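You operate a simulated robot arm through the tools that you are given. There is no shell and no other tool. Be economical: measure what you need, move in short steps, check, and stop when the job is done.

You are at the controls of a simulated robot arm. One attempt, no reset.

Task
Fetch the caps box and set it in the grey tray on the top pallet. Open the bench drawer, put the brass reducer from the cream table in the inside the bench drawer and shut the drawer again. Take the small damper on the wooden bench and put it away on the first test slot from the right of the rack. Pull the reducer drawer open. The order is free.
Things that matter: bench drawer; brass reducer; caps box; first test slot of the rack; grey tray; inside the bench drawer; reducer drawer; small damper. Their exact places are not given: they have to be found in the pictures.

It is judged by the outcome, as a careful person would: the job done as asked, and still so three seconds after it is handed in. It fails if anything else is knocked over, pushed out of place, dropped, spilled or broken. Lids that push on must go on centred and level and be pressed home; caps that screw on are set level and turned clockwise until they are tight.

Robot
A 7-joint arm with a fingered hand on a trunk, on a base that drives. Base frame: it is fixed to the floor where the robot stands at the start and does not move with it; the origin is under the middle of the robot, x ahead of it, y to its left, z up. Lengths are in m, angles in degrees, forces in N, time in s.
Its first joint turns from -166.0 to 166.0 degrees. Places, roughly: bench drawer [-0.3, -5.6, 0.7]; brass reducer [0.5, -1.5, 0.75]; caps box [0.75, -0.25, 0.5]; first test slot of the rack (13x25 cm) [-0.16, -5.86, 0.82]; grey tray (22x20x5 cm) [1, 0, 0.4]; inside the bench drawer [-0.3, -5.6, 0.6]; reducer drawer [-5, -11.4, 0.7]; small damper [-0.25, -7.5, 1]. Payload 4 kg.
Tool frame: the origin (TCP) lies between the finger pads and is the grasp point; the fingertips stand 0.03 m ahead of it; z points along the fingers, y is the line along which they close. Largest opening 0.104 m; the body of the gripper starts 0.035 m behind the TCP. The gripper is a hand of 4 fingers: y runs from the thumb to the fingers, the wrist lies at [-0.015, -0.113, -0.19] in the tool frame, and closing takes about 1.5 s.
Orientation is that of the tool frame in the base frame, as a unit quaternion [x, y, z, w]. With the fingers straight down and the wrist toward the robot, the tool's x, y and z point along [0, 1, 0], [1, 0, 0] and [0, 0, -1] of the base frame.

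Tools
- The arm moves only by the tool send_rows. Its argument "deltas" is a list of rows, each a list of 7 numbers: the shift along the base's x, y, z in mm, then the turn, a rotation vector about the base's x, y, z in degrees, then the finger opening in mm, from 0 to 104. In form: [[tx, ty, tz, wx, wy, wz, hand], ...]. A call has 1 to 12 rows; each row is the pose to reach, as a shift and turn from the pose commanded when the call began. A row lasts 0.2 s, in which the tool goes at most 0.05 m and 8.6 degrees; a call with a longer step from one row to the next is refused whole, and so is a gripper value outside its range. A pose out of reach is approached as far as the arm can. The call stops where the force on the tool passes 40 N (or 10 N more than at its start, if that is more) or the arm is blocked; 0.2 s more then pass. The fingers move at their own pace (about 0.153 m/s each) and stop on an object; they squeeze with about 22 N. The grip force told is the motor's: it shows also when the fingers shut on nothing. Time passes only in rows, and 0.2 s behind the last, so rows that repeat a pose let the fingers close. It gives the time, the measured TCP pose, the force on the tool (base axes), the opening and the grip force at its end, in the units of the frame above (readings bear some noise), with the torque about the TCP (base axes, N m) and any sound that the robot's microphone picked up.
- Cameras (640 x 400 px; columns grow to the right, rows downward): "scene" is now at [0.3224, 0.1861, 1.2042]; the picture's right is [-0.35, -0.94, 0.00], its down [-0.65, 0.25, -0.72] and it looks along [0.67, -0.25, -0.70] (base axes); focal length 289 px, centre (320, 200). "wrist" rides on the gripper at [0.061, -0.092, -0.13] in the tool frame; the picture's right is [-0.81, 0.28, -0.52], its down [-0.53, -0.71, 0.46] and it looks along [-0.24, 0.64, 0.72] (tool axes); focal length 275 px, centre (320, 200).
- get_image(camera): a new picture of that camera. No time passes.
- base_move(legs): drives the robot by 1 to 6 legs, each [ahead, left, turn to the left] in m, m and degrees, along the robot's own axes; the way and the turn of a leg run together, so that a leg with both is an arc; at most 1.5 m and 180 degrees a leg. The arm and the cameras ride along, it lands a little off, and it stops where it bumps. It gives what a move gives.
- set_grasp(shape): the hand has 4 fingers and takes this shape, open, in about a second: jaw (thumb against the fingers, like two jaws); tri (thumb and two fingers); tip (a fingertip pinch); poke (one finger out to press); point (the index stretched); flat (the hand flat); cup (the hand cupped); fist (a fist). The gripper value then closes the fingers along that shape, each until it touches; the sizes above hold for jaw. It gives what a move gives, with no picture.
- aim_head(pan, tilt): turns the head with the scene camera to pan (to the left, within 143 degrees either way) and tilt (down, from -29 to 69), counted from straight ahead of the robot. It gives what a move gives.
- pixel_to_xyz(camera, pixels): for up to 12 pixels [column, row] of the newest picture of that camera ("zoom" is the newest enlarged one), the place [x, y, z] in the base frame of the surface seen there, good to about 0.002 m, but the place of the scene camera against the robot may be out by one fixed shift of up to 0.025 m in any direction. No time passes.
- inspect(camera, box): a new picture of the part [left, top, right, bottom] of that camera's present view, enlarged. No time passes.
- job_done(): hands the job in; it is judged then, once.

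Keep the steps short. Do not move on a guess: measure, check each grasp and each placing, and mend mistakes. In all there are 110 turns and 78 pictures (those below and enlarged ones count). Leave the gripper open and the arm clear of the work at the hand-in unless told otherwise, and finish with a single line.

The tools are called as name(argument=value, ...) on one line, values as JSON. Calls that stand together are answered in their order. send_rows: Moves the arm, as the interface text tells. Its arguments: {"type":"object","properties":{"deltas":{"type":"array"}},"required":["deltas"]} The other tools are called the same way: set_grasp (shape) gives the hand a shape; base_move (legs) drives the base; aim_head (pan, tilt) turns the head that bears the scene camera; get_image (camera) takes a picture; pixel_to_xyz (camera, pixels) gives the place of the surface under pixels of a picture; inspect (camera, box) takes an enlarged picture of a part of a camera's view; job_done () hands the job in.

At the start:

```text
clock: 0.0
tcp_pos: [0.7364, 0.0059, 0.7388]
ee_rot: [0.707, 0.707, 0.001, 0.0]
contact_force: [0.3, 0.0, -0.3]
ft_torque: [-0.01, 0.0, 0.0]
width: 0.1034
grip_force: 0.2
shape: jaw
robot x, y, heading: [0.0018, -0.0007, -0.1]
head pan, tilt: [-20.6, 44.2]
```

scene: 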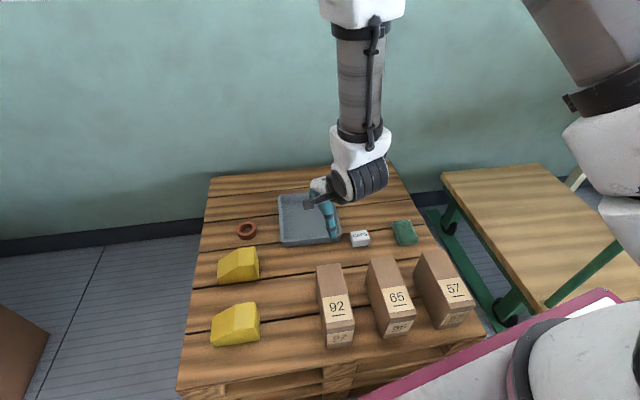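
wrist: 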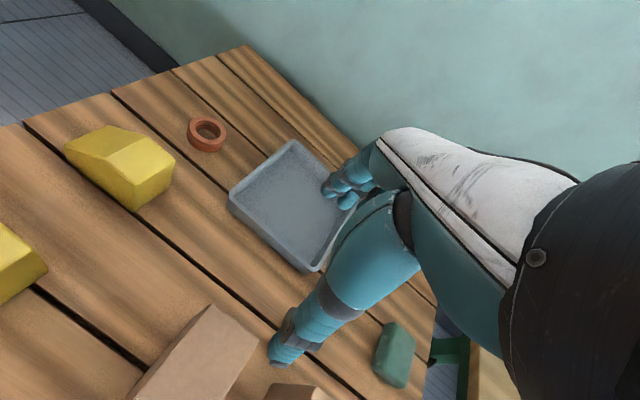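

I see a small white box at about (360,238), beside the grey tray at (310,220). I'll enlarge that area and measure it.

inspect(camera="scene", box=[260, 170, 440, 282])

pixel_to_xyz(camera="scene", pixels=[[360, 233], [360, 242], [351, 235], [368, 234], [300, 225], [280, 197], [340, 238], [283, 245], [404, 232], [360, 255], [385, 260], [335, 268]])

```text
3.56 times, centred on (350, 226) of scene
```

zoom: 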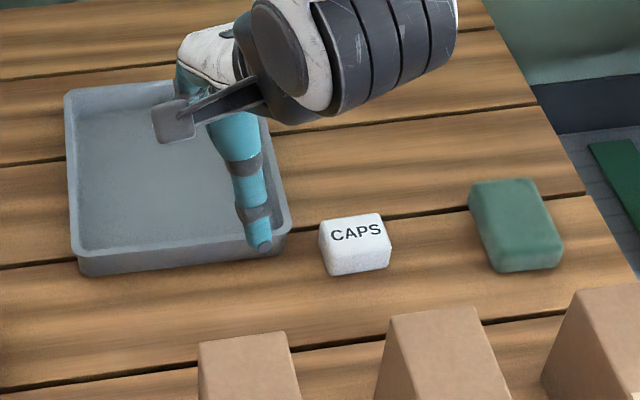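

```text
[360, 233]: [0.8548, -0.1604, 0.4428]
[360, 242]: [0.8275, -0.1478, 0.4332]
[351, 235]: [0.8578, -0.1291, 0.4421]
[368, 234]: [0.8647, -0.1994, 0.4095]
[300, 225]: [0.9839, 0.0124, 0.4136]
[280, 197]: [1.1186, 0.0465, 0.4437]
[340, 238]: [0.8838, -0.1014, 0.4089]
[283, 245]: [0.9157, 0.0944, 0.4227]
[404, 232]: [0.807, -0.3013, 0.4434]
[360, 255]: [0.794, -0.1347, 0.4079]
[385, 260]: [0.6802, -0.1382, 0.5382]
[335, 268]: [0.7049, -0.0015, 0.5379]
```

The box says CAPS. I'll measure its top corners, plus the tray rim and floor, in the zoom. The wrist view is for cross-checking the scene camera's offset.

pixel_to_xyz(camera="zoom", pixels=[[323, 224], [378, 216], [388, 243], [329, 250], [356, 234], [330, 271], [386, 266], [150, 180], [70, 100], [76, 253], [282, 225], [225, 245]])

pixel_to_xyz(camera="wrist", pixels=[[290, 200], [290, 142], [232, 195], [312, 267], [395, 330], [395, 360], [300, 285]])

```text
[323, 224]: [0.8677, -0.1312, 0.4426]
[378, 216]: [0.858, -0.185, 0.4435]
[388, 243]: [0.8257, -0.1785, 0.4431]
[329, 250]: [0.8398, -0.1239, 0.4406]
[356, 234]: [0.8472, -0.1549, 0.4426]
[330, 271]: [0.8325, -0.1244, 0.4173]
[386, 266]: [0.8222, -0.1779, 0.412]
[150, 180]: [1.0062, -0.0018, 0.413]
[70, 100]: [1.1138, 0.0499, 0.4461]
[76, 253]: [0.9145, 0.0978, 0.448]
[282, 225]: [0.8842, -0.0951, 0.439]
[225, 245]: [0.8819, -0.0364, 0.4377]
```

```text
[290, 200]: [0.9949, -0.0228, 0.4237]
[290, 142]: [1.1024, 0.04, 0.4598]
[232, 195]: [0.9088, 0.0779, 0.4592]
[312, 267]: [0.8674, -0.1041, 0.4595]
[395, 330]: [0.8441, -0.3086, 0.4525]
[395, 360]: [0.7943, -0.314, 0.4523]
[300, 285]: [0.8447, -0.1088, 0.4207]
```

Comparing the same tray rim points, wrist minus scene is about (-11,-13,+14) mm. That puts the true box top centre at about (0.837,-0.168,0.456). The short side lies along x, yawed about -12°. I'll move above it and check from there.

send_rows(deltas=[[17, -29, -29, 0, 0, -2, 104], [34, -58, -58, 0, 0, -4, 104], [51, -87, -87, 0, 0, -6, 104], [68, -116, -116, 0, 0, -8, 104], [85, -145, -135, 0, 0, -10, 104], [101, -174, -150, 0, 0, -12.5, 104], [101, -174, -180, 0, 0, -12.5, 104]])

get_image(camera="wrist")

get_image(camera="scene")

```text
clock: 1.6
tcp_pos: [0.8379, -0.1677, 0.5609]
ee_rot: [0.78, 0.626, 0.0, 0.0]
contact_force: [0.3, -0.3, -0.2]
ft_torque: [0.01, -0.03, -0.02]
width: 0.1039
grip_force: 0.1
shape: jaw
robot x, y, heading: [0.0002, -0.0022, -0.2]
head pan, tilt: [-20.6, 44.2]
```

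```text
74 pictures are left
```

wrist: 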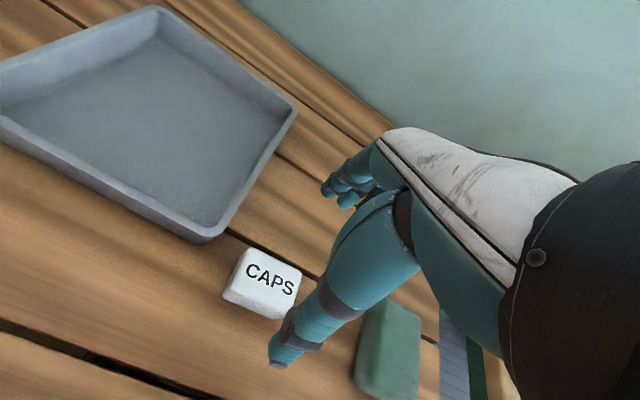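

```text
73 pictures are left
```

scene: 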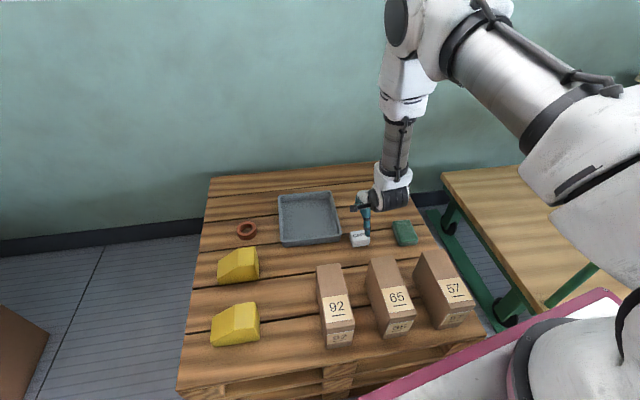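

The caps box is in the wrist view at about (262,282). I'll measure its top corners there.

pixel_to_xyz(camera="wrist", pixels=[[245, 251], [299, 270], [228, 283], [270, 272], [281, 300], [260, 285], [160, 130], [205, 235], [293, 104], [225, 290], [265, 318], [245, 340]])

```text
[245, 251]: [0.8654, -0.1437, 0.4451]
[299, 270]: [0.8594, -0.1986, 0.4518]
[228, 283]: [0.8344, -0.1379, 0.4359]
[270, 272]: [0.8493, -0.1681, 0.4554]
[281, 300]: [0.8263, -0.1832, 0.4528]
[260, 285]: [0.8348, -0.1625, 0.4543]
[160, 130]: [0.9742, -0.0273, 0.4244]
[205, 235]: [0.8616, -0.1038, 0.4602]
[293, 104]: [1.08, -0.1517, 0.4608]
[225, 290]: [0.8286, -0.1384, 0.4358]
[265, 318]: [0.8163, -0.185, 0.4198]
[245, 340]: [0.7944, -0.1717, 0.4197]
```

The wrist camera puts the box centre at about (0.842,-0.168), top 0.455, table 0.420. I'll go straight down to z≈0.455 and then close.

send_rows(deltas=[[2, 0, -35, 0, 0, 0, 104], [4, 0, -70, 0, 0, 0, 104], [4, 0, -95, 0, 0, 0, 104], [4, 0, -106, 0, 0, 0, 104]])

get_image(camera="wrist")

```text
clock: 2.6
tcp_pos: [0.8416, -0.1674, 0.4543]
ee_rot: [0.78, 0.626, 0.0, 0.001]
contact_force: [-0.6, 0.3, 0.3]
ft_torque: [-0.03, -0.03, -0.01]
width: 0.1037
grip_force: 0.0
shape: jaw
robot x, y, heading: [0.0016, 0.0009, -0.1]
head pan, tilt: [-20.6, 44.2]
```

```text
72 pictures are left
```

wrist: 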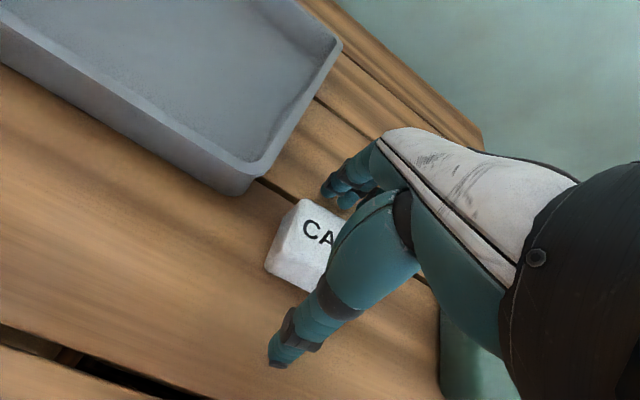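

The box sits between the thumb and fingers, so I'll close and hold, then lift a little.

send_rows(deltas=[[0, 0, 0, 0, 0, 0, 60], [0, 0, 0, 0, 0, 0, 10], [0, 0, 0, 0, 0, 0, 10], [0, 0, 0, 0, 0, 0, 10], [0, 0, 0, 0, 0, 0, 10], [0, 0, 0, 0, 0, 0, 10], [0, 0, 0, 0, 0, 0, 10], [0, 0, 0, 0, 0, 0, 10], [0, 0, 20, 0, 0, 0, 10], [0, 0, 50, 0, 0, 0, 10], [0, 0, 80, 0, 0, 0, 10]])

get_image(camera="wrist")

```text
clock: 5.0
tcp_pos: [0.8402, -0.168, 0.5341]
ee_rot: [0.78, 0.626, 0.0, 0.0]
contact_force: [-0.3, 0.6, -0.2]
ft_torque: [0.0, -0.03, 0.04]
width: 0.0385
grip_force: 21.8
shape: jaw
robot x, y, heading: [-0.0026, 0.0, 0.0]
head pan, tilt: [-20.6, 44.2]
```

```text
71 pictures are left
```

wrist: 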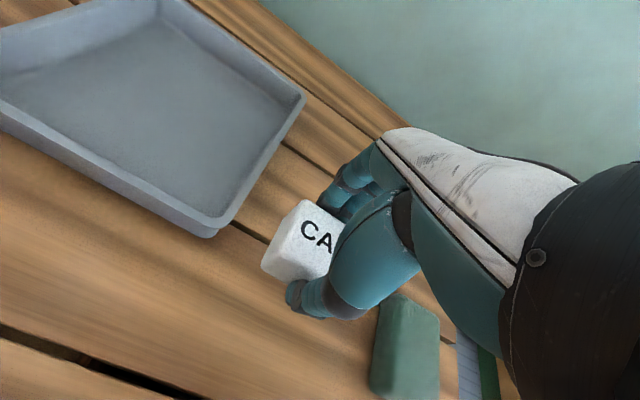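

The grip is firm at 38.5 mm and the box came up cleanly. The tray centre is about (0.985,-0.035) with its floor at 0.424. I'll carry the box to (0.96,-0.03), staying above the rim, and stop short of lowering.

send_rows(deltas=[[24, 28, 10, 0, 0, 0, 10], [48, 56, 10, 0, 0, 0, 10], [72, 84, 10, 0, 0, 0, 10], [96, 112, 10, 0, 0, 0, 10], [120, 138, 10, 0, 0, 0, 10], [120, 138, -25, 0, 0, 0, 10]])

get_image(camera="wrist")

inspect(camera="scene", box=[240, 160, 400, 260])

```text
clock: 6.4
tcp_pos: [0.9619, -0.0287, 0.5077]
ee_rot: [0.78, 0.626, 0.0, 0.0]
contact_force: [0.7, 0.5, -1.4]
ft_torque: [-0.01, 0.01, 0.0]
width: 0.0385
grip_force: 22.0
shape: jaw
robot x, y, heading: [-0.002, 0.0013, 0.0]
head pan, tilt: [-20.6, 44.2]
```

```text
70 pictures are left
```

wrist: 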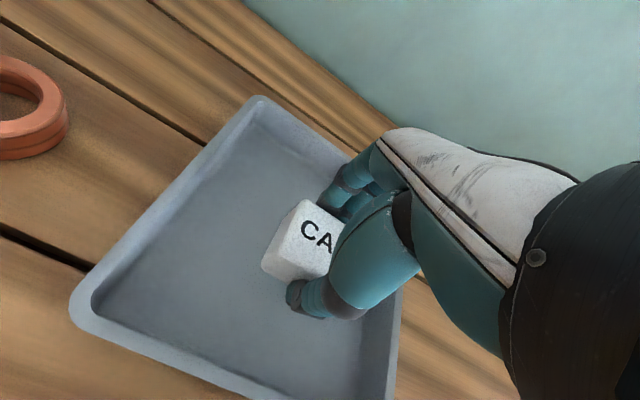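

```text
4.00 times, centred on (320, 210) of scene
```

zoom: 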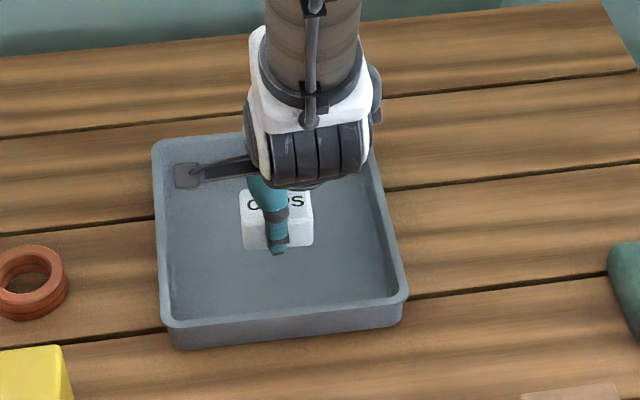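

The box is well inside the tray walls. I'll lower to z≈0.460, open partway, then rise.

send_rows(deltas=[[0, 0, -25, 0, 0, 0, 10], [0, 0, -42, 0, 0, 0, 10], [0, 0, -47, 0, 0, 0, 10], [0, 0, -47, 0, 0, 0, 30], [0, 0, -47, 0, 0, 0, 60], [0, 0, -47, 0, 0, 0, 70], [0, 0, -47, 0, 0, 0, 70], [0, 0, -20, 0, 0, 0, 70], [0, 0, 30, 0, 0, 0, 70], [0, 0, 80, 0, 0, 0, 70]])

get_image(camera="wrist")

```text
clock: 8.6
tcp_pos: [0.9615, -0.0297, 0.5894]
ee_rot: [0.78, 0.626, -0.001, 0.0]
contact_force: [0.0, 0.1, 0.6]
ft_torque: [0.02, 0.0, 0.05]
width: 0.0696
grip_force: 0.1
shape: jaw
robot x, y, heading: [-0.0014, -0.0028, 0.1]
head pan, tilt: [-20.6, 44.2]
```

```text
68 pictures are left
```

wrist: 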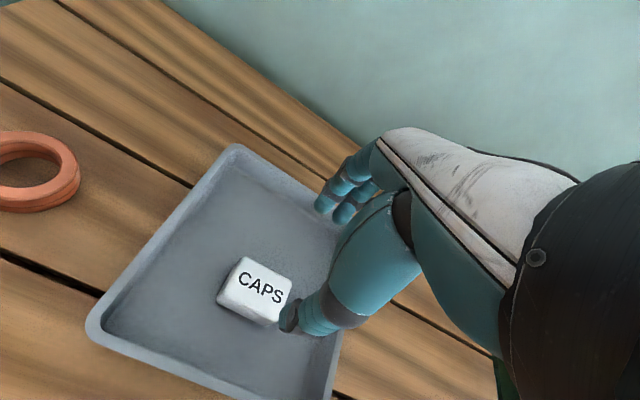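

CAPS is flat in the tray. Next I'll raise the arm and draw it back, then look right toward the cream table.

send_rows(deltas=[[-10, 0, 45, 0, 0, 2, 104], [-20, 0, 90, 0, 0, 4, 104], [-50, 0, 130, 0, 0, 6, 104], [-90, 0, 160, 0, 0, 8, 104], [-130, 0, 190, 0, 0, 10, 104], [-175, 0, 210, 0, 0, 12.5, 104], [-220, 0, 230, 0, 0, 12.5, 104], [-265, 0, 250, 0, 0, 12.5, 104], [-310, 0, 270, 0, 0, 12.5, 104], [-355, 0, 280, 0, 0, 12.5, 104], [-400, 0, 290, 0, 0, 12.5, 104], [-445, 0, 300, 0, 0, 12.5, 104]])

aim_head(pan=-75, tilt=25)

get_image(camera="scene")

```text
clock: 11.2
tcp_pos: [0.6664, 0.0156, 0.9222]
ee_rot: [0.707, 0.707, -0.002, -0.002]
contact_force: [0.4, -0.1, 0.9]
ft_torque: [-0.02, 0.01, 0.02]
width: 0.1037
grip_force: 0.0
shape: jaw
out of reach, approached as far as the arm can: row 9, 10, 11, 12
robot x, y, heading: [-0.0029, 0.0007, 0.1]
head pan, tilt: [-20.6, 44.2]
```

```text
clock: 12.4
tcp_pos: [0.6667, 0.0165, 0.9208]
ee_rot: [0.707, 0.707, -0.003, -0.001]
contact_force: [-0.3, 0.7, 0.5]
ft_torque: [-0.02, -0.01, -0.04]
width: 0.1038
grip_force: 0.0
shape: jaw
robot x, y, heading: [-0.0054, -0.0008, 0.0]
head pan, tilt: [-75.0, 25.0]
```

```text
67 pictures are left
```

scene: 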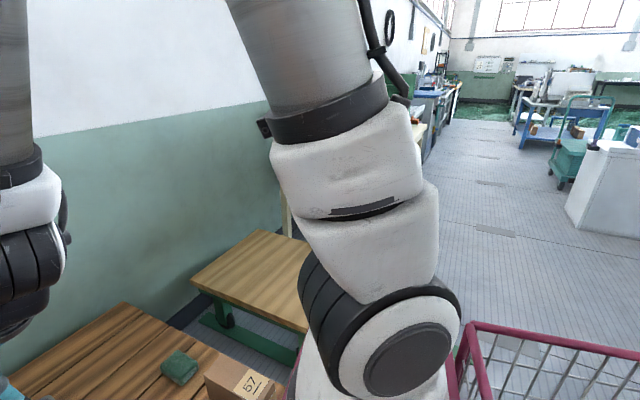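

The arm hides part of the view, and a magenta cage trolley stands to my right. I'll look further around before driving.

aim_head(pan=-105, tilt=35)

get_image(camera="scene")

aim_head(pan=-140, tilt=35)

get_image(camera="scene")

```text
clock: 13.4
tcp_pos: [0.6671, 0.0171, 0.9202]
ee_rot: [0.707, 0.707, -0.003, 0.0]
contact_force: [0.2, -0.3, 0.6]
ft_torque: [-0.01, -0.02, -0.01]
width: 0.1036
grip_force: 0.1
shape: jaw
robot x, y, heading: [0.0018, 0.0015, 0.1]
head pan, tilt: [-105.0, 35.0]
```

```text
66 pictures are left
```

scene: 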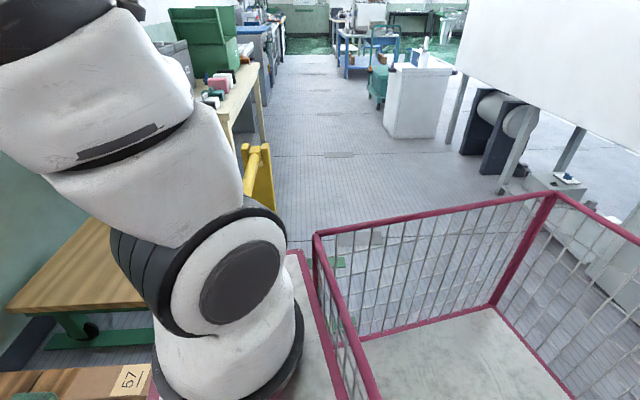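

```text
clock: 14.4
tcp_pos: [0.6667, 0.0168, 0.9212]
ee_rot: [0.707, 0.707, -0.002, -0.001]
contact_force: [0.6, 0.5, 0.8]
ft_torque: [0.03, -0.02, 0.01]
width: 0.1036
grip_force: 0.1
shape: jaw
robot x, y, heading: [0.0048, 0.0018, 0.0]
head pan, tilt: [-140.0, 35.0]
```

```text
65 pictures are left
```

scene: 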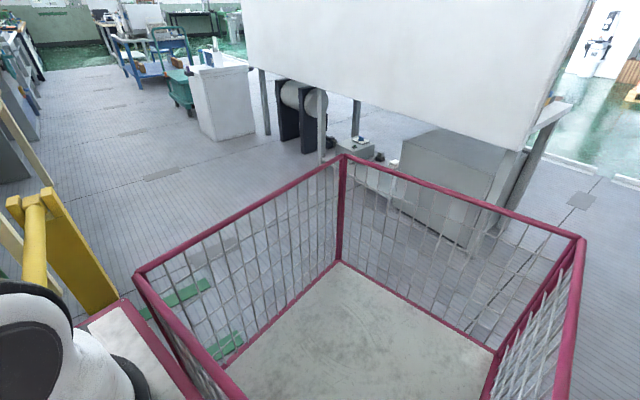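

The magenta cage may be part of my own base, since it rides with the arm pedestal. I'll measure its corners and the corridor.

pixel_to_xyz(camera="scene", pixels=[[345, 157], [580, 240], [135, 275], [340, 263], [496, 350], [225, 340], [110, 310], [60, 290], [225, 130], [330, 150], [150, 230], [500, 225]])

```text
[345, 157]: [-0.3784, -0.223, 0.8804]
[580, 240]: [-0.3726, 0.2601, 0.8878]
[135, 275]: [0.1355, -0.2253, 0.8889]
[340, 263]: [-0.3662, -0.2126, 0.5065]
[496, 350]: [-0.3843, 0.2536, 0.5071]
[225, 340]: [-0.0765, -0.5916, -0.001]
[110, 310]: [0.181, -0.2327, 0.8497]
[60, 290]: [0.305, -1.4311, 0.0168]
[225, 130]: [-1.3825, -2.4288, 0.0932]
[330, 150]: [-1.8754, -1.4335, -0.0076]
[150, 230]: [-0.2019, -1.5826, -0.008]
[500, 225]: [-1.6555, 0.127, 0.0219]
```

The cage (x -0.38…0.3, y ±0.24) is my own body. The corridor along -y is clear, so I'll back off 0.4 m, slide right 0.7 m, and look toward the cream table.

base_move(legs=[[-0.4, 0, 0], [0, -0.7, 0]])

aim_head(pan=-60, tilt=35)

get_image(camera="scene")

```text
clock: 20.4
tcp_pos: [0.2615, -0.6942, 0.9215]
ee_rot: [0.709, 0.705, -0.002, -0.001]
contact_force: [-0.1, -0.1, -0.2]
ft_torque: [-0.01, 0.02, 0.01]
width: 0.1038
grip_force: 0.0
shape: jaw
robot x, y, heading: [-0.4069, -0.7029, -0.5]
head pan, tilt: [-140.0, 35.0]
```

```text
clock: 21.9
tcp_pos: [0.2618, -0.6942, 0.921]
ee_rot: [0.71, 0.705, -0.002, -0.001]
contact_force: [-0.4, 0.0, 0.7]
ft_torque: [-0.01, -0.01, 0.0]
width: 0.104
grip_force: 0.0
shape: jaw
robot x, y, heading: [-0.4049, -0.7062, -0.3]
head pan, tilt: [-60.0, 35.0]
```

```text
64 pictures are left
```

scene: 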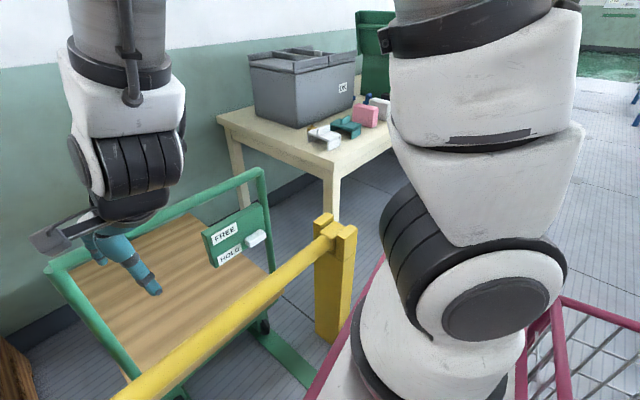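

I see a green cart behind a yellow barrier, and the cream table beyond it with a grey crate and small items. I'll measure the clearances.

pixel_to_xyz(camera="scene", pixels=[[355, 230], [120, 395], [320, 330], [310, 385], [330, 172], [225, 118], [385, 140], [325, 133], [345, 122], [365, 112], [300, 90], [255, 200]])

inspect(camera="scene", box=[220, 10, 420, 180])

```text
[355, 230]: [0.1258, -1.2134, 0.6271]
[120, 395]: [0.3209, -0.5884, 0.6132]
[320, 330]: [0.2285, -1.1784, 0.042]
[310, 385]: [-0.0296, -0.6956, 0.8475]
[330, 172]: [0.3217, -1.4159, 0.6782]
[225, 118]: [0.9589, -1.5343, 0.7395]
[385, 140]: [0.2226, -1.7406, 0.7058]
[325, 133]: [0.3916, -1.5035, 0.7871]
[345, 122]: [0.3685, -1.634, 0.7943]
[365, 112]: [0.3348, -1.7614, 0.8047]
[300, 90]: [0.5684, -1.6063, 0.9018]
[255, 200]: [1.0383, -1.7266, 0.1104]
```

```text
2.35 times, centred on (320, 95) of scene
```

zoom: 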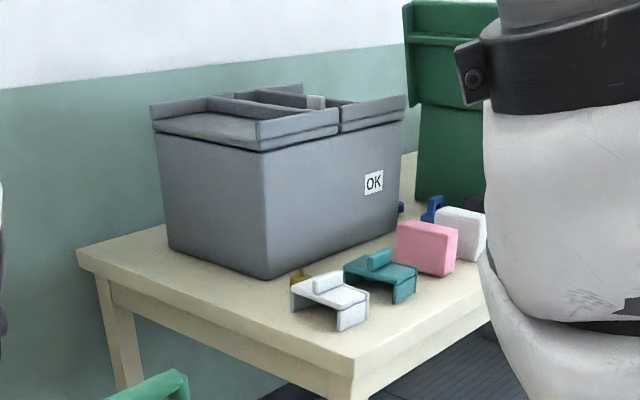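

A brass-coloured bit peeks out behind the white bracket. The table's near edge is x≈0.27 and the barrier's is x≈0.13. I'll slide right 0.85 m and look straight on.

base_move(legs=[[0, -0.85, 0]])

aim_head(pan=0, tilt=35)

get_image(camera="scene")

get_image(camera="wrist")

```text
clock: 26.4
tcp_pos: [0.254, -1.5423, 0.9211]
ee_rot: [0.711, 0.703, -0.001, -0.001]
contact_force: [0.2, -0.2, 0.1]
ft_torque: [0.03, 0.03, 0.01]
width: 0.1041
grip_force: 0.1
shape: jaw
robot x, y, heading: [-0.4102, -1.5497, -0.8]
head pan, tilt: [-60.0, 35.0]
```

```text
clock: 27.7
tcp_pos: [0.254, -1.5414, 0.9216]
ee_rot: [0.711, 0.703, -0.001, -0.001]
contact_force: [-0.4, 0.6, 0.5]
ft_torque: [-0.01, -0.02, -0.02]
width: 0.1037
grip_force: 0.0
shape: jaw
robot x, y, heading: [-0.4143, -1.5466, -0.6]
head pan, tilt: [0.0, 35.0]
```

```text
62 pictures are left
```

scene: 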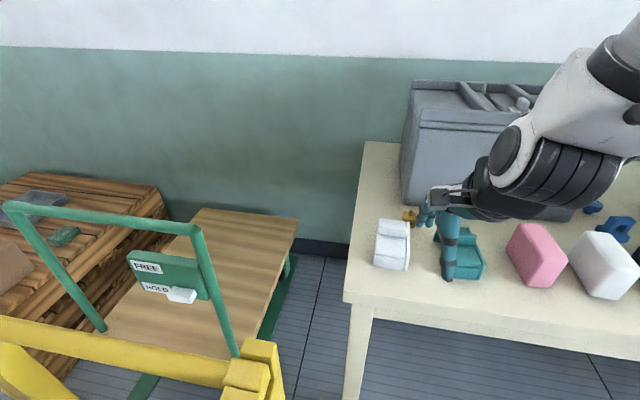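

```text
61 pictures are left
```

wrist: 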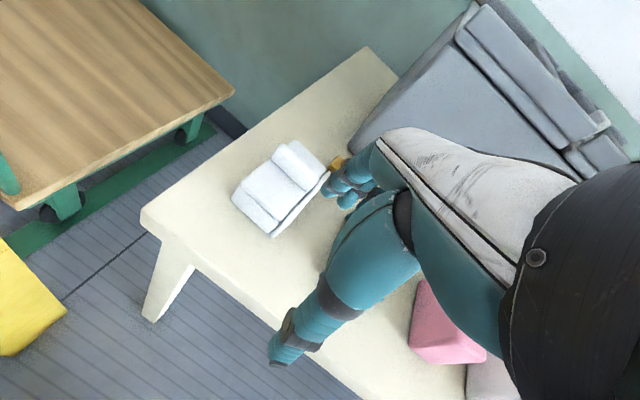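

The brass piece is at about (411,215), between the white bracket and the grey crate. I'll enlarge it and measure.

inspect(camera="scene", box=[360, 180, 460, 280])

```text
4.00 times, centred on (410, 230) of scene
```

zoom: 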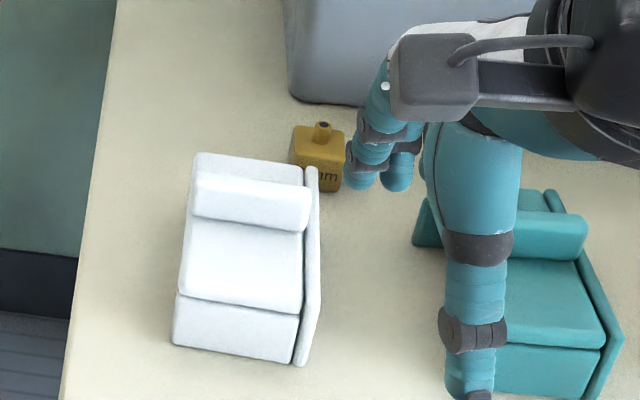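

pixel_to_xyz(camera="zoom", pixels=[[300, 130], [335, 140], [325, 125], [312, 162], [325, 180], [305, 300], [215, 165], [300, 185], [335, 100], [325, 215], [420, 230], [160, 200]])

pixel_to_xyz(camera="wrist", pixels=[[337, 161], [365, 130], [290, 150], [325, 175], [270, 230], [240, 190], [350, 145], [215, 150]])

```text
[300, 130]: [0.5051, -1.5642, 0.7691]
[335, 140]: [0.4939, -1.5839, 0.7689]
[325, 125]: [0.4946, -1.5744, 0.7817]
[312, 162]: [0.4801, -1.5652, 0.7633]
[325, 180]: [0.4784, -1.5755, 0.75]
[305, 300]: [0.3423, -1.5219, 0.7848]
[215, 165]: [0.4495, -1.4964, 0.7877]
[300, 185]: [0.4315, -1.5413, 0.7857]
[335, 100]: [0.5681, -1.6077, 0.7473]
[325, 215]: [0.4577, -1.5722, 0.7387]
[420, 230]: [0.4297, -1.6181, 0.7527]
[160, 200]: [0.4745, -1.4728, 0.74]
```

```text
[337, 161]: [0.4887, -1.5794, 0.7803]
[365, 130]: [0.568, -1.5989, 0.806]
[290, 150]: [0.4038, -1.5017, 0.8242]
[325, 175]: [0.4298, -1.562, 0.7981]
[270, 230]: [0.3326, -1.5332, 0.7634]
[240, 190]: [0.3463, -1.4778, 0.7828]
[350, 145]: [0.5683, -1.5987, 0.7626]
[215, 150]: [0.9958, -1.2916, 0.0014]
```

The hand hides part of the reducer. I'll move the arm 150 mm right at the same height, clear of the crate, to see the reducer's yaw.

send_rows(deltas=[[0, -40, 0, 0, 0, 0, 104], [0, -80, 0, 0, 0, 0, 104], [0, -120, 0, 0, 0, 0, 104], [0, -160, 0, 0, 0, 0, 104]])

inspect(camera="scene", box=[370, 185, 450, 235])

```text
clock: 28.7
tcp_pos: [0.2632, -1.7025, 0.9245]
ee_rot: [0.712, 0.703, -0.002, -0.001]
contact_force: [1.0, 1.0, 0.3]
ft_torque: [-0.03, -0.01, 0.02]
width: 0.104
grip_force: 0.0
shape: jaw
out of reach, approached as far as the arm can: row 1, 2, 3, 4
robot x, y, heading: [-0.4126, -1.5503, -0.9]
head pan, tilt: [0.0, 35.0]
```

```text
8.00 times, centred on (410, 210) of scene
```

zoom: 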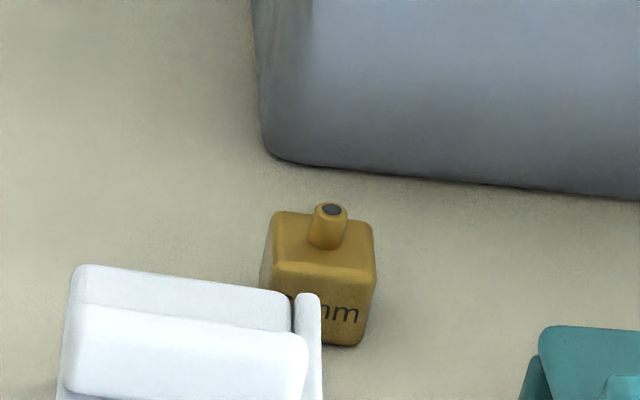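

pixel_to_xyz(camera="zoom", pixels=[[276, 217], [368, 228], [372, 270], [278, 262], [325, 262], [330, 210], [350, 335], [315, 300], [290, 300], [290, 168], [340, 175], [340, 360]])

```text
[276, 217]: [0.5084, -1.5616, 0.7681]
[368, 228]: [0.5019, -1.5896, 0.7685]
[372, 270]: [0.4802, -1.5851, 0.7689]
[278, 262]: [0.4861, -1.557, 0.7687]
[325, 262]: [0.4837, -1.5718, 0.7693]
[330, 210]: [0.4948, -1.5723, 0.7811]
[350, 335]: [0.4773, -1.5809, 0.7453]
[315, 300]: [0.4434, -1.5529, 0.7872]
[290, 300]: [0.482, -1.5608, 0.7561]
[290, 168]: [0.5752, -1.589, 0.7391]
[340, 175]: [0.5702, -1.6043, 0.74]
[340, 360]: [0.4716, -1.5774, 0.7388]
```

The reducer is about 30×25×30 mm, centred (true) near (0.483,-1.586) with its top at 0.78 and yawed about -13°. I'll grip its side faces along y, with the thumb on the right, to stay clear of the white bracket. The last command was out of reach, so first I'll make a small forward test with part of the yaw.

send_rows(deltas=[[20, 10, 0, 0, 0, 7, 104], [40, 20, 0, 0, 0, 14, 104], [60, 30, 0, 0, 0, 21, 104], [80, 40, 0, 0, 0, 28, 104], [100, 50, 0, 0, 0, 36, 104], [120, 60, 0, 0, 0, 44, 104], [140, 70, 0, 0, 0, 52, 104], [150, 70, 0, 0, 0, 60, 104], [150, 70, 0, 0, 0, 68, 104], [150, 70, 0, 0, 0, 76, 104]])

get_image(camera="scene")

```text
clock: 30.9
tcp_pos: [0.4114, -1.6333, 0.9223]
ee_rot: [0.128, 0.992, -0.001, 0.0]
contact_force: [0.8, -0.3, 0.1]
ft_torque: [0.04, -0.05, -0.02]
width: 0.104
grip_force: 0.1
shape: jaw
robot x, y, heading: [-0.4131, -1.5504, -0.8]
head pan, tilt: [0.0, 35.0]
```

```text
58 pictures are left
```

scene: 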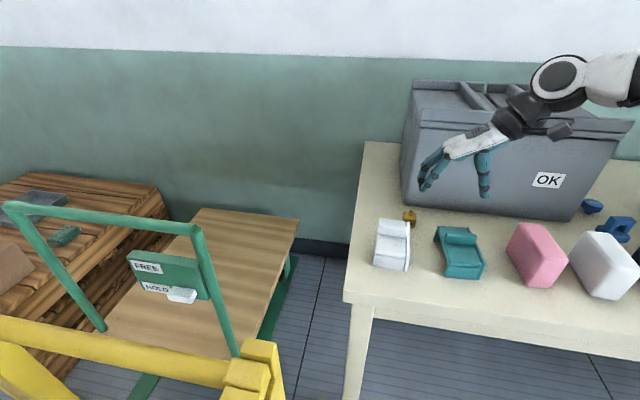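

The orientation works and the tool y is at 75°. I'll move over the reducer at z≈0.84 with a 75 mm opening, then check with the wrist camera.

send_rows(deltas=[[24, 16, -10, 0, 0, 0, 75], [48, 32, -30, 0, 0, 0, 75], [72, 47, -55, 0, 0, 1.5, 75], [72, 47, -75, 0, 0, 1.5, 75], [72, 47, -75, 0, 0, 1.5, 75]])

get_image(camera="wrist")

inspect(camera="scene", box=[350, 160, 470, 250])

```text
clock: 32.1
tcp_pos: [0.4842, -1.5849, 0.8479]
ee_rot: [0.116, 0.993, -0.002, -0.001]
contact_force: [-0.2, -1.2, 0.1]
ft_torque: [-0.04, 0.0, -0.03]
width: 0.0752
grip_force: 0.1
shape: jaw
robot x, y, heading: [-0.4102, -1.5512, -0.8]
head pan, tilt: [0.0, 35.0]
```

```text
57 pictures are left
```

wrist: 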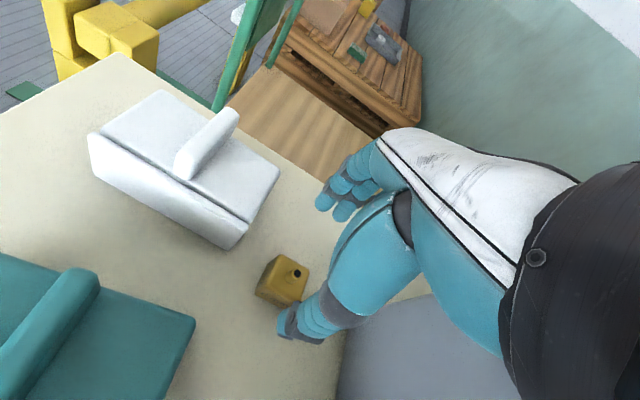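

```text
4.44 times, centred on (410, 205) of scene
```

zoom: 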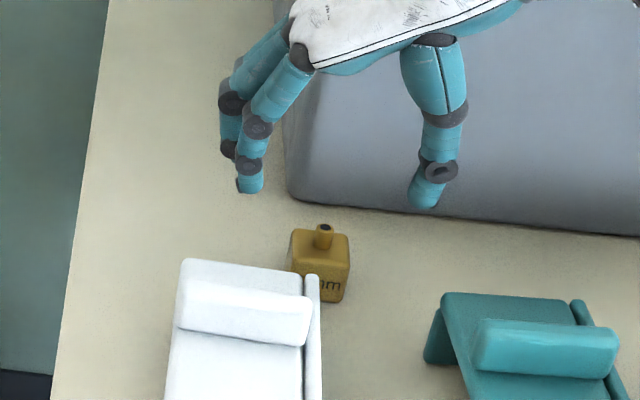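

pixel_to_xyz(camera="wrist", pixels=[[297, 273], [270, 258], [305, 262], [262, 288], [283, 270], [243, 240], [278, 175], [255, 310], [345, 330], [300, 225]])

```text
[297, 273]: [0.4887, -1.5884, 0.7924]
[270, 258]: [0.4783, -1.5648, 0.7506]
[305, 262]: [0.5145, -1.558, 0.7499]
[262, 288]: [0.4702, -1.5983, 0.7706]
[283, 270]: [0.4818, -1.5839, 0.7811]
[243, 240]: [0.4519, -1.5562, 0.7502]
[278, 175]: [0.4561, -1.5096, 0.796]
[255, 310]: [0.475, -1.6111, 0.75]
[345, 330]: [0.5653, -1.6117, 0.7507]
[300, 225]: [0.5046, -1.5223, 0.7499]
```

The stub's top is at (0.489,-1.588), table 0.750, and the bracket corner is about 2 cm clear of the fingers. I'll trim by (+3,-3) and descend to z≈0.785.

send_rows(deltas=[[3, -3, -25, 0, 0, 0, 75], [3, -3, -45, 0, 0, 0, 75], [3, -3, -58, 0, 0, 0, 75], [3, -3, -63, 0, 0, 0, 75]])

get_image(camera="wrist")

```text
clock: 33.1
tcp_pos: [0.4849, -1.5898, 0.7857]
ee_rot: [0.115, 0.993, -0.002, 0.0]
contact_force: [-0.3, 0.0, 0.3]
ft_torque: [0.0, 0.04, 0.0]
width: 0.0756
grip_force: 0.1
shape: jaw
robot x, y, heading: [-0.4131, -1.5497, -0.4]
head pan, tilt: [0.0, 35.0]
```

```text
55 pictures are left
```

wrist: 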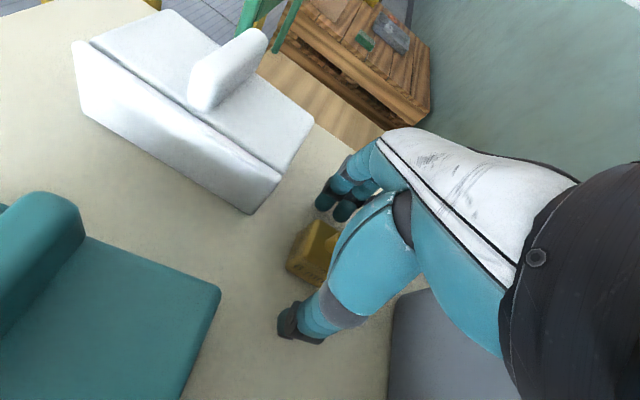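

The reducer is between thumb and fingers with the bracket clear. Next I'll close, then lift.

send_rows(deltas=[[0, 0, 0, 0, 0, 0, 40], [0, 0, 0, 0, 0, 0, 10], [0, 0, 0, 0, 0, 0, 10], [0, 0, 0, 0, 0, 0, 10], [0, 0, 0, 0, 0, 0, 10], [0, 0, 0, 0, 0, 0, 10], [0, 0, 0, 0, 0, 0, 10], [0, 0, 20, 0, 0, 0, 10], [0, 0, 60, 0, 0, 0, 10], [0, 0, 100, 0, 0, 0, 10], [-40, 0, 120, 0, 0, 0, 10], [-80, 0, 130, 0, 0, 0, 10]])

get_image(camera="wrist")

```text
clock: 35.7
tcp_pos: [0.4072, -1.5893, 0.9156]
ee_rot: [0.115, 0.993, 0.0, 0.001]
contact_force: [-0.2, -0.5, -2.1]
ft_torque: [0.03, -0.03, -0.02]
width: 0.0266
grip_force: 21.9
shape: jaw
robot x, y, heading: [-0.4141, -1.5495, -0.9]
head pan, tilt: [0.0, 35.0]
```

```text
54 pictures are left
```

wrist: 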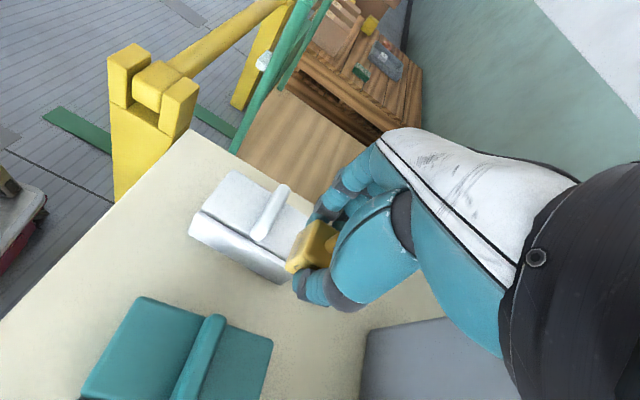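

The reducer is held at 26.6 mm and lifted. I'll draw the arm in a bit, back the base off, and look down the corridor.

send_rows(deltas=[[-40, 0, 0, 0, 0, -7, 10], [-80, 0, 0, 0, 0, -14, 10], [-110, 0, 0, 0, 0, -21, 10], [-130, 0, 0, 0, 0, -28, 10]])

base_move(legs=[[-0.25, 0, 0]])

aim_head(pan=-110, tilt=20)

get_image(camera="scene")

```text
clock: 36.7
tcp_pos: [0.2776, -1.59, 0.9154]
ee_rot: [0.353, 0.936, -0.001, 0.0]
contact_force: [0.7, -0.3, -1.1]
ft_torque: [0.03, 0.02, -0.02]
width: 0.0271
grip_force: 22.0
shape: jaw
robot x, y, heading: [-0.4089, -1.5511, -0.9]
head pan, tilt: [0.0, 35.0]
```

```text
clock: 38.5
tcp_pos: [0.0281, -1.5869, 0.9141]
ee_rot: [0.351, 0.936, -0.001, 0.0]
contact_force: [-0.8, 0.4, -2.1]
ft_torque: [0.0, 0.04, 0.01]
width: 0.0265
grip_force: 22.4
shape: jaw
robot x, y, heading: [-0.6602, -1.5464, -0.8]
head pan, tilt: [0.0, 35.0]
```

```text
clock: 40.4
tcp_pos: [0.0276, -1.5862, 0.9147]
ee_rot: [0.352, 0.936, -0.002, 0.0]
contact_force: [-1.0, 0.4, -1.8]
ft_torque: [0.02, 0.02, 0.02]
width: 0.0268
grip_force: 22.0
shape: jaw
robot x, y, heading: [-0.6648, -1.5463, -0.6]
head pan, tilt: [-110.0, 20.0]
```

```text
53 pictures are left
```

scene: 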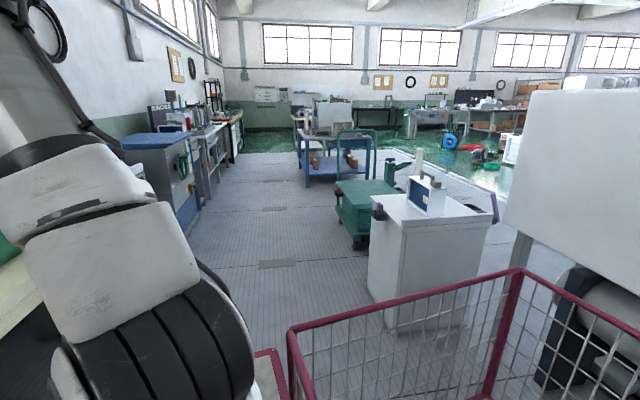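

pixel_to_xyz(camera="scene", pixels=[[372, 295], [388, 325], [355, 245], [300, 195], [195, 165], [200, 215], [235, 160], [230, 110], [210, 190], [265, 265], [185, 155], [170, 145]])

```text
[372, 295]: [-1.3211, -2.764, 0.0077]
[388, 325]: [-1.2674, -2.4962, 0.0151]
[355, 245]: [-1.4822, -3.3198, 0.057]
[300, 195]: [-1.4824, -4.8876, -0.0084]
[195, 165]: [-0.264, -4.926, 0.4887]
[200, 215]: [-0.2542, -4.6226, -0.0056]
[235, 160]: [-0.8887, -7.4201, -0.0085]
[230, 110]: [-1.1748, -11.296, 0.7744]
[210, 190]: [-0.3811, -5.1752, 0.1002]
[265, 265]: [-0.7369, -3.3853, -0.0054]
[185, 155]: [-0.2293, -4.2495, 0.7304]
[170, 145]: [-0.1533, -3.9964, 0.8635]
```

The corridor runs between x≈-0.25 on the benches' side and x≈-1.27 at the white cabinet. I'll turn right 90° and drive down it at x≈-0.78.

base_move(legs=[[0, 0, -89.3], [1.5, -0.12, 0], [1.4, 0, 0]])

aim_head(pan=25, tilt=20)

get_image(camera="scene")

```text
refused: leg 2 is longer than a leg can be; nothing moved
```

```text
clock: 42.5
tcp_pos: [0.0262, -1.5868, 0.915]
ee_rot: [0.352, 0.936, -0.002, 0.0]
contact_force: [0.3, -0.1, -2.7]
ft_torque: [0.03, -0.01, 0.02]
width: 0.0268
grip_force: 21.9
shape: jaw
robot x, y, heading: [-0.6655, -1.5459, -0.6]
head pan, tilt: [25.0, 20.0]
```

```text
52 pictures are left
```

scene: 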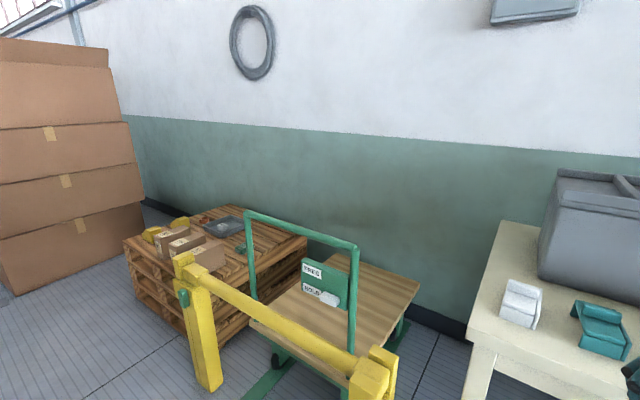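

The second leg was slightly over 1.5 m, so I'll split it into shorter legs.

base_move(legs=[[0, 0, -89.3], [1.4, -0.12, 0], [1.45, 0, 0]])

aim_head(pan=40, tilt=25)

get_image(camera="scene")

```text
clock: 60.1
tcp_pos: [-0.7994, -5.0783, 0.9159]
ee_rot: [0.906, 0.422, 0.0, -0.001]
contact_force: [0.5, 0.1, -2.0]
ft_torque: [0.02, -0.01, 0.01]
width: 0.0265
grip_force: 22.3
shape: jaw
robot x, y, heading: [-0.7744, -4.391, -89.5]
head pan, tilt: [25.0, 20.0]
```

```text
clock: 60.9
tcp_pos: [-0.7995, -5.08, 0.9149]
ee_rot: [0.906, 0.423, -0.001, -0.002]
contact_force: [-0.1, 0.0, -2.7]
ft_torque: [0.04, -0.02, 0.01]
width: 0.0264
grip_force: 21.9
shape: jaw
robot x, y, heading: [-0.7752, -4.3886, -89.5]
head pan, tilt: [40.0, 25.0]
```

```text
51 pictures are left
```

scene: 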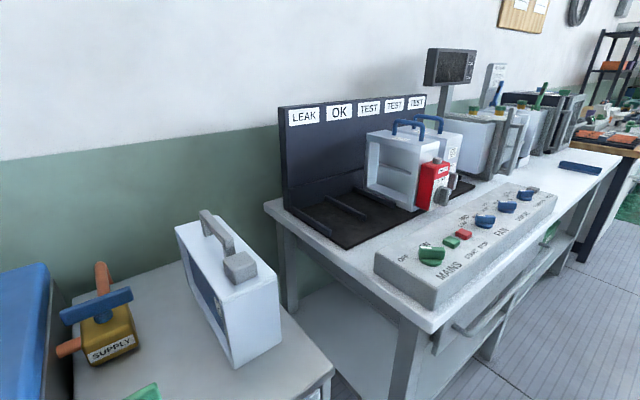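

I see the rack with LEAK, OK, TEST, TEST and TEST slots, and the bench drawer handle at (480,315). I'll measure the edges and look to the right for free room.

pixel_to_xyz(camera="scene", pixels=[[433, 328], [480, 318], [520, 280], [455, 250], [620, 160], [305, 118], [418, 102], [330, 222], [405, 190], [435, 185], [420, 360], [590, 225]])

aim_head(pan=-30, tilt=25)

get_image(camera="scene")

```text
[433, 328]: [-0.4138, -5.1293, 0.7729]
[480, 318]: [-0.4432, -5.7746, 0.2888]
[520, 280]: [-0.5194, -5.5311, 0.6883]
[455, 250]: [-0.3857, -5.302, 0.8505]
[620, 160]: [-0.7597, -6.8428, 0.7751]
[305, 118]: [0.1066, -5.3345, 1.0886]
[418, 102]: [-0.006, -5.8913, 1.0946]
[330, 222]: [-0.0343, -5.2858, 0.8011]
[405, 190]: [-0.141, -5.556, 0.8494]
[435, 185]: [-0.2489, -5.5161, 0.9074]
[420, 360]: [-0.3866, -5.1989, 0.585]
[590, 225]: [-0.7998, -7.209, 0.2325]
```

```text
clock: 62.3
tcp_pos: [-0.7989, -5.0791, 0.915]
ee_rot: [0.906, 0.423, 0.0, -0.001]
contact_force: [-0.1, -0.3, -1.5]
ft_torque: [0.01, 0.0, -0.03]
width: 0.0265
grip_force: 22.0
shape: jaw
robot x, y, heading: [-0.7683, -4.3892, -89.5]
head pan, tilt: [-30.0, 25.0]
```

```text
50 pictures are left
```

scene: 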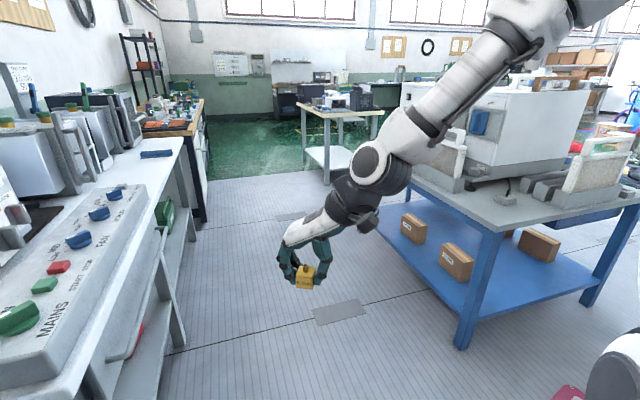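

The bench is turned about -11.6°. I'll measure the blue cart's near side for clearance.

pixel_to_xyz(camera="scene", pixels=[[463, 345], [378, 232], [495, 228], [398, 178], [640, 300], [330, 180], [190, 215], [300, 115], [180, 150], [125, 355], [165, 210], [340, 310]])

```text
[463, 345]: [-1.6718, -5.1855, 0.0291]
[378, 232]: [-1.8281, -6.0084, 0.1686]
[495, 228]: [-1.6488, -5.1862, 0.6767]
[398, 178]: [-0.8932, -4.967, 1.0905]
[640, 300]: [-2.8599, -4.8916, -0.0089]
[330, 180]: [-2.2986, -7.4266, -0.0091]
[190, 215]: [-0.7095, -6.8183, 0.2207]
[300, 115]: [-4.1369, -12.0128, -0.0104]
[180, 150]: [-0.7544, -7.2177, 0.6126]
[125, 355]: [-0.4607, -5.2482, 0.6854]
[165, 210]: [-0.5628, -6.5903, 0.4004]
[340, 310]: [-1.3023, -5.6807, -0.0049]
```

The cart and bench are parallel, about 1.2 m apart. I'll stand parallel to the bench with the bench on my left at about (-1.20,-5.45), heading -101.5, and reach sideways.

base_move(legs=[[0.5, -0.43, 0], [0.57, 0, 0], [0, 0, -12]])

aim_head(pan=85, tilt=30)

get_image(camera="scene")

```text
clock: 69.5
tcp_pos: [-1.3659, -6.1197, 0.9156]
ee_rot: [0.946, 0.323, 0.0, -0.002]
contact_force: [-1.2, 0.6, -1.8]
ft_torque: [0.02, 0.01, -0.01]
width: 0.0265
grip_force: 21.8
shape: jaw
robot x, y, heading: [-1.1974, -5.4536, -101.9]
head pan, tilt: [-30.0, 25.0]
```

```text
clock: 71.5
tcp_pos: [-1.3657, -6.1204, 0.9154]
ee_rot: [0.946, 0.323, -0.001, -0.001]
contact_force: [-0.5, 0.4, -2.0]
ft_torque: [0.01, -0.01, -0.01]
width: 0.0266
grip_force: 21.9
shape: jaw
robot x, y, heading: [-1.1926, -5.4533, -101.6]
head pan, tilt: [85.0, 30.0]
```

```text
49 pictures are left
```

scene: 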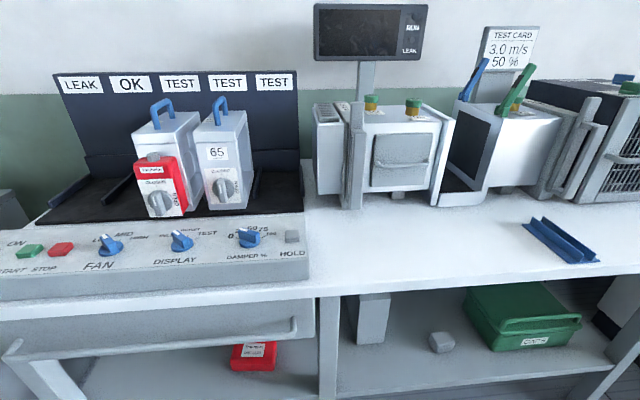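

The rightmost TEST slot is empty. The drawer has a long bar handle from (10,350) to (295,325), and the bench top at about (400,250) is free to park the reducer. I'll measure these.

pixel_to_xyz(camera="scene", pixels=[[20, 352], [150, 345], [290, 328], [150, 320], [312, 300], [630, 265], [400, 255], [400, 225], [300, 240], [275, 190], [297, 325], [260, 225]])

inspect(camera="scene", box=[0, 270, 340, 400])

```text
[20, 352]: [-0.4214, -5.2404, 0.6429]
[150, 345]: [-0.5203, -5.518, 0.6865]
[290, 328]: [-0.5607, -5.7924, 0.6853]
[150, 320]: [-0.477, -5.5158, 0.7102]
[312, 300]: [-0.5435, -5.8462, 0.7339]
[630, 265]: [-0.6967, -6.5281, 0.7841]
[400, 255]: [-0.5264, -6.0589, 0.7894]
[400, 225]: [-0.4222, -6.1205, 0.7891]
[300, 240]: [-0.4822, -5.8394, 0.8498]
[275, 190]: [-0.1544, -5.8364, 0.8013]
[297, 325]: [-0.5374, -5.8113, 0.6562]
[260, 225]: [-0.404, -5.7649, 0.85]
```

```text
1.88 times, centred on (170, 335) of scene
```

zoom: 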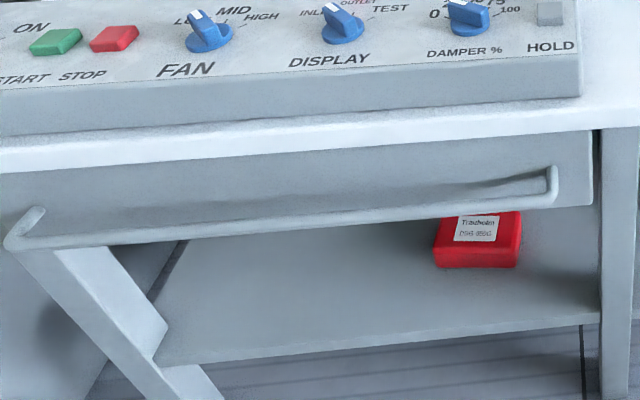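

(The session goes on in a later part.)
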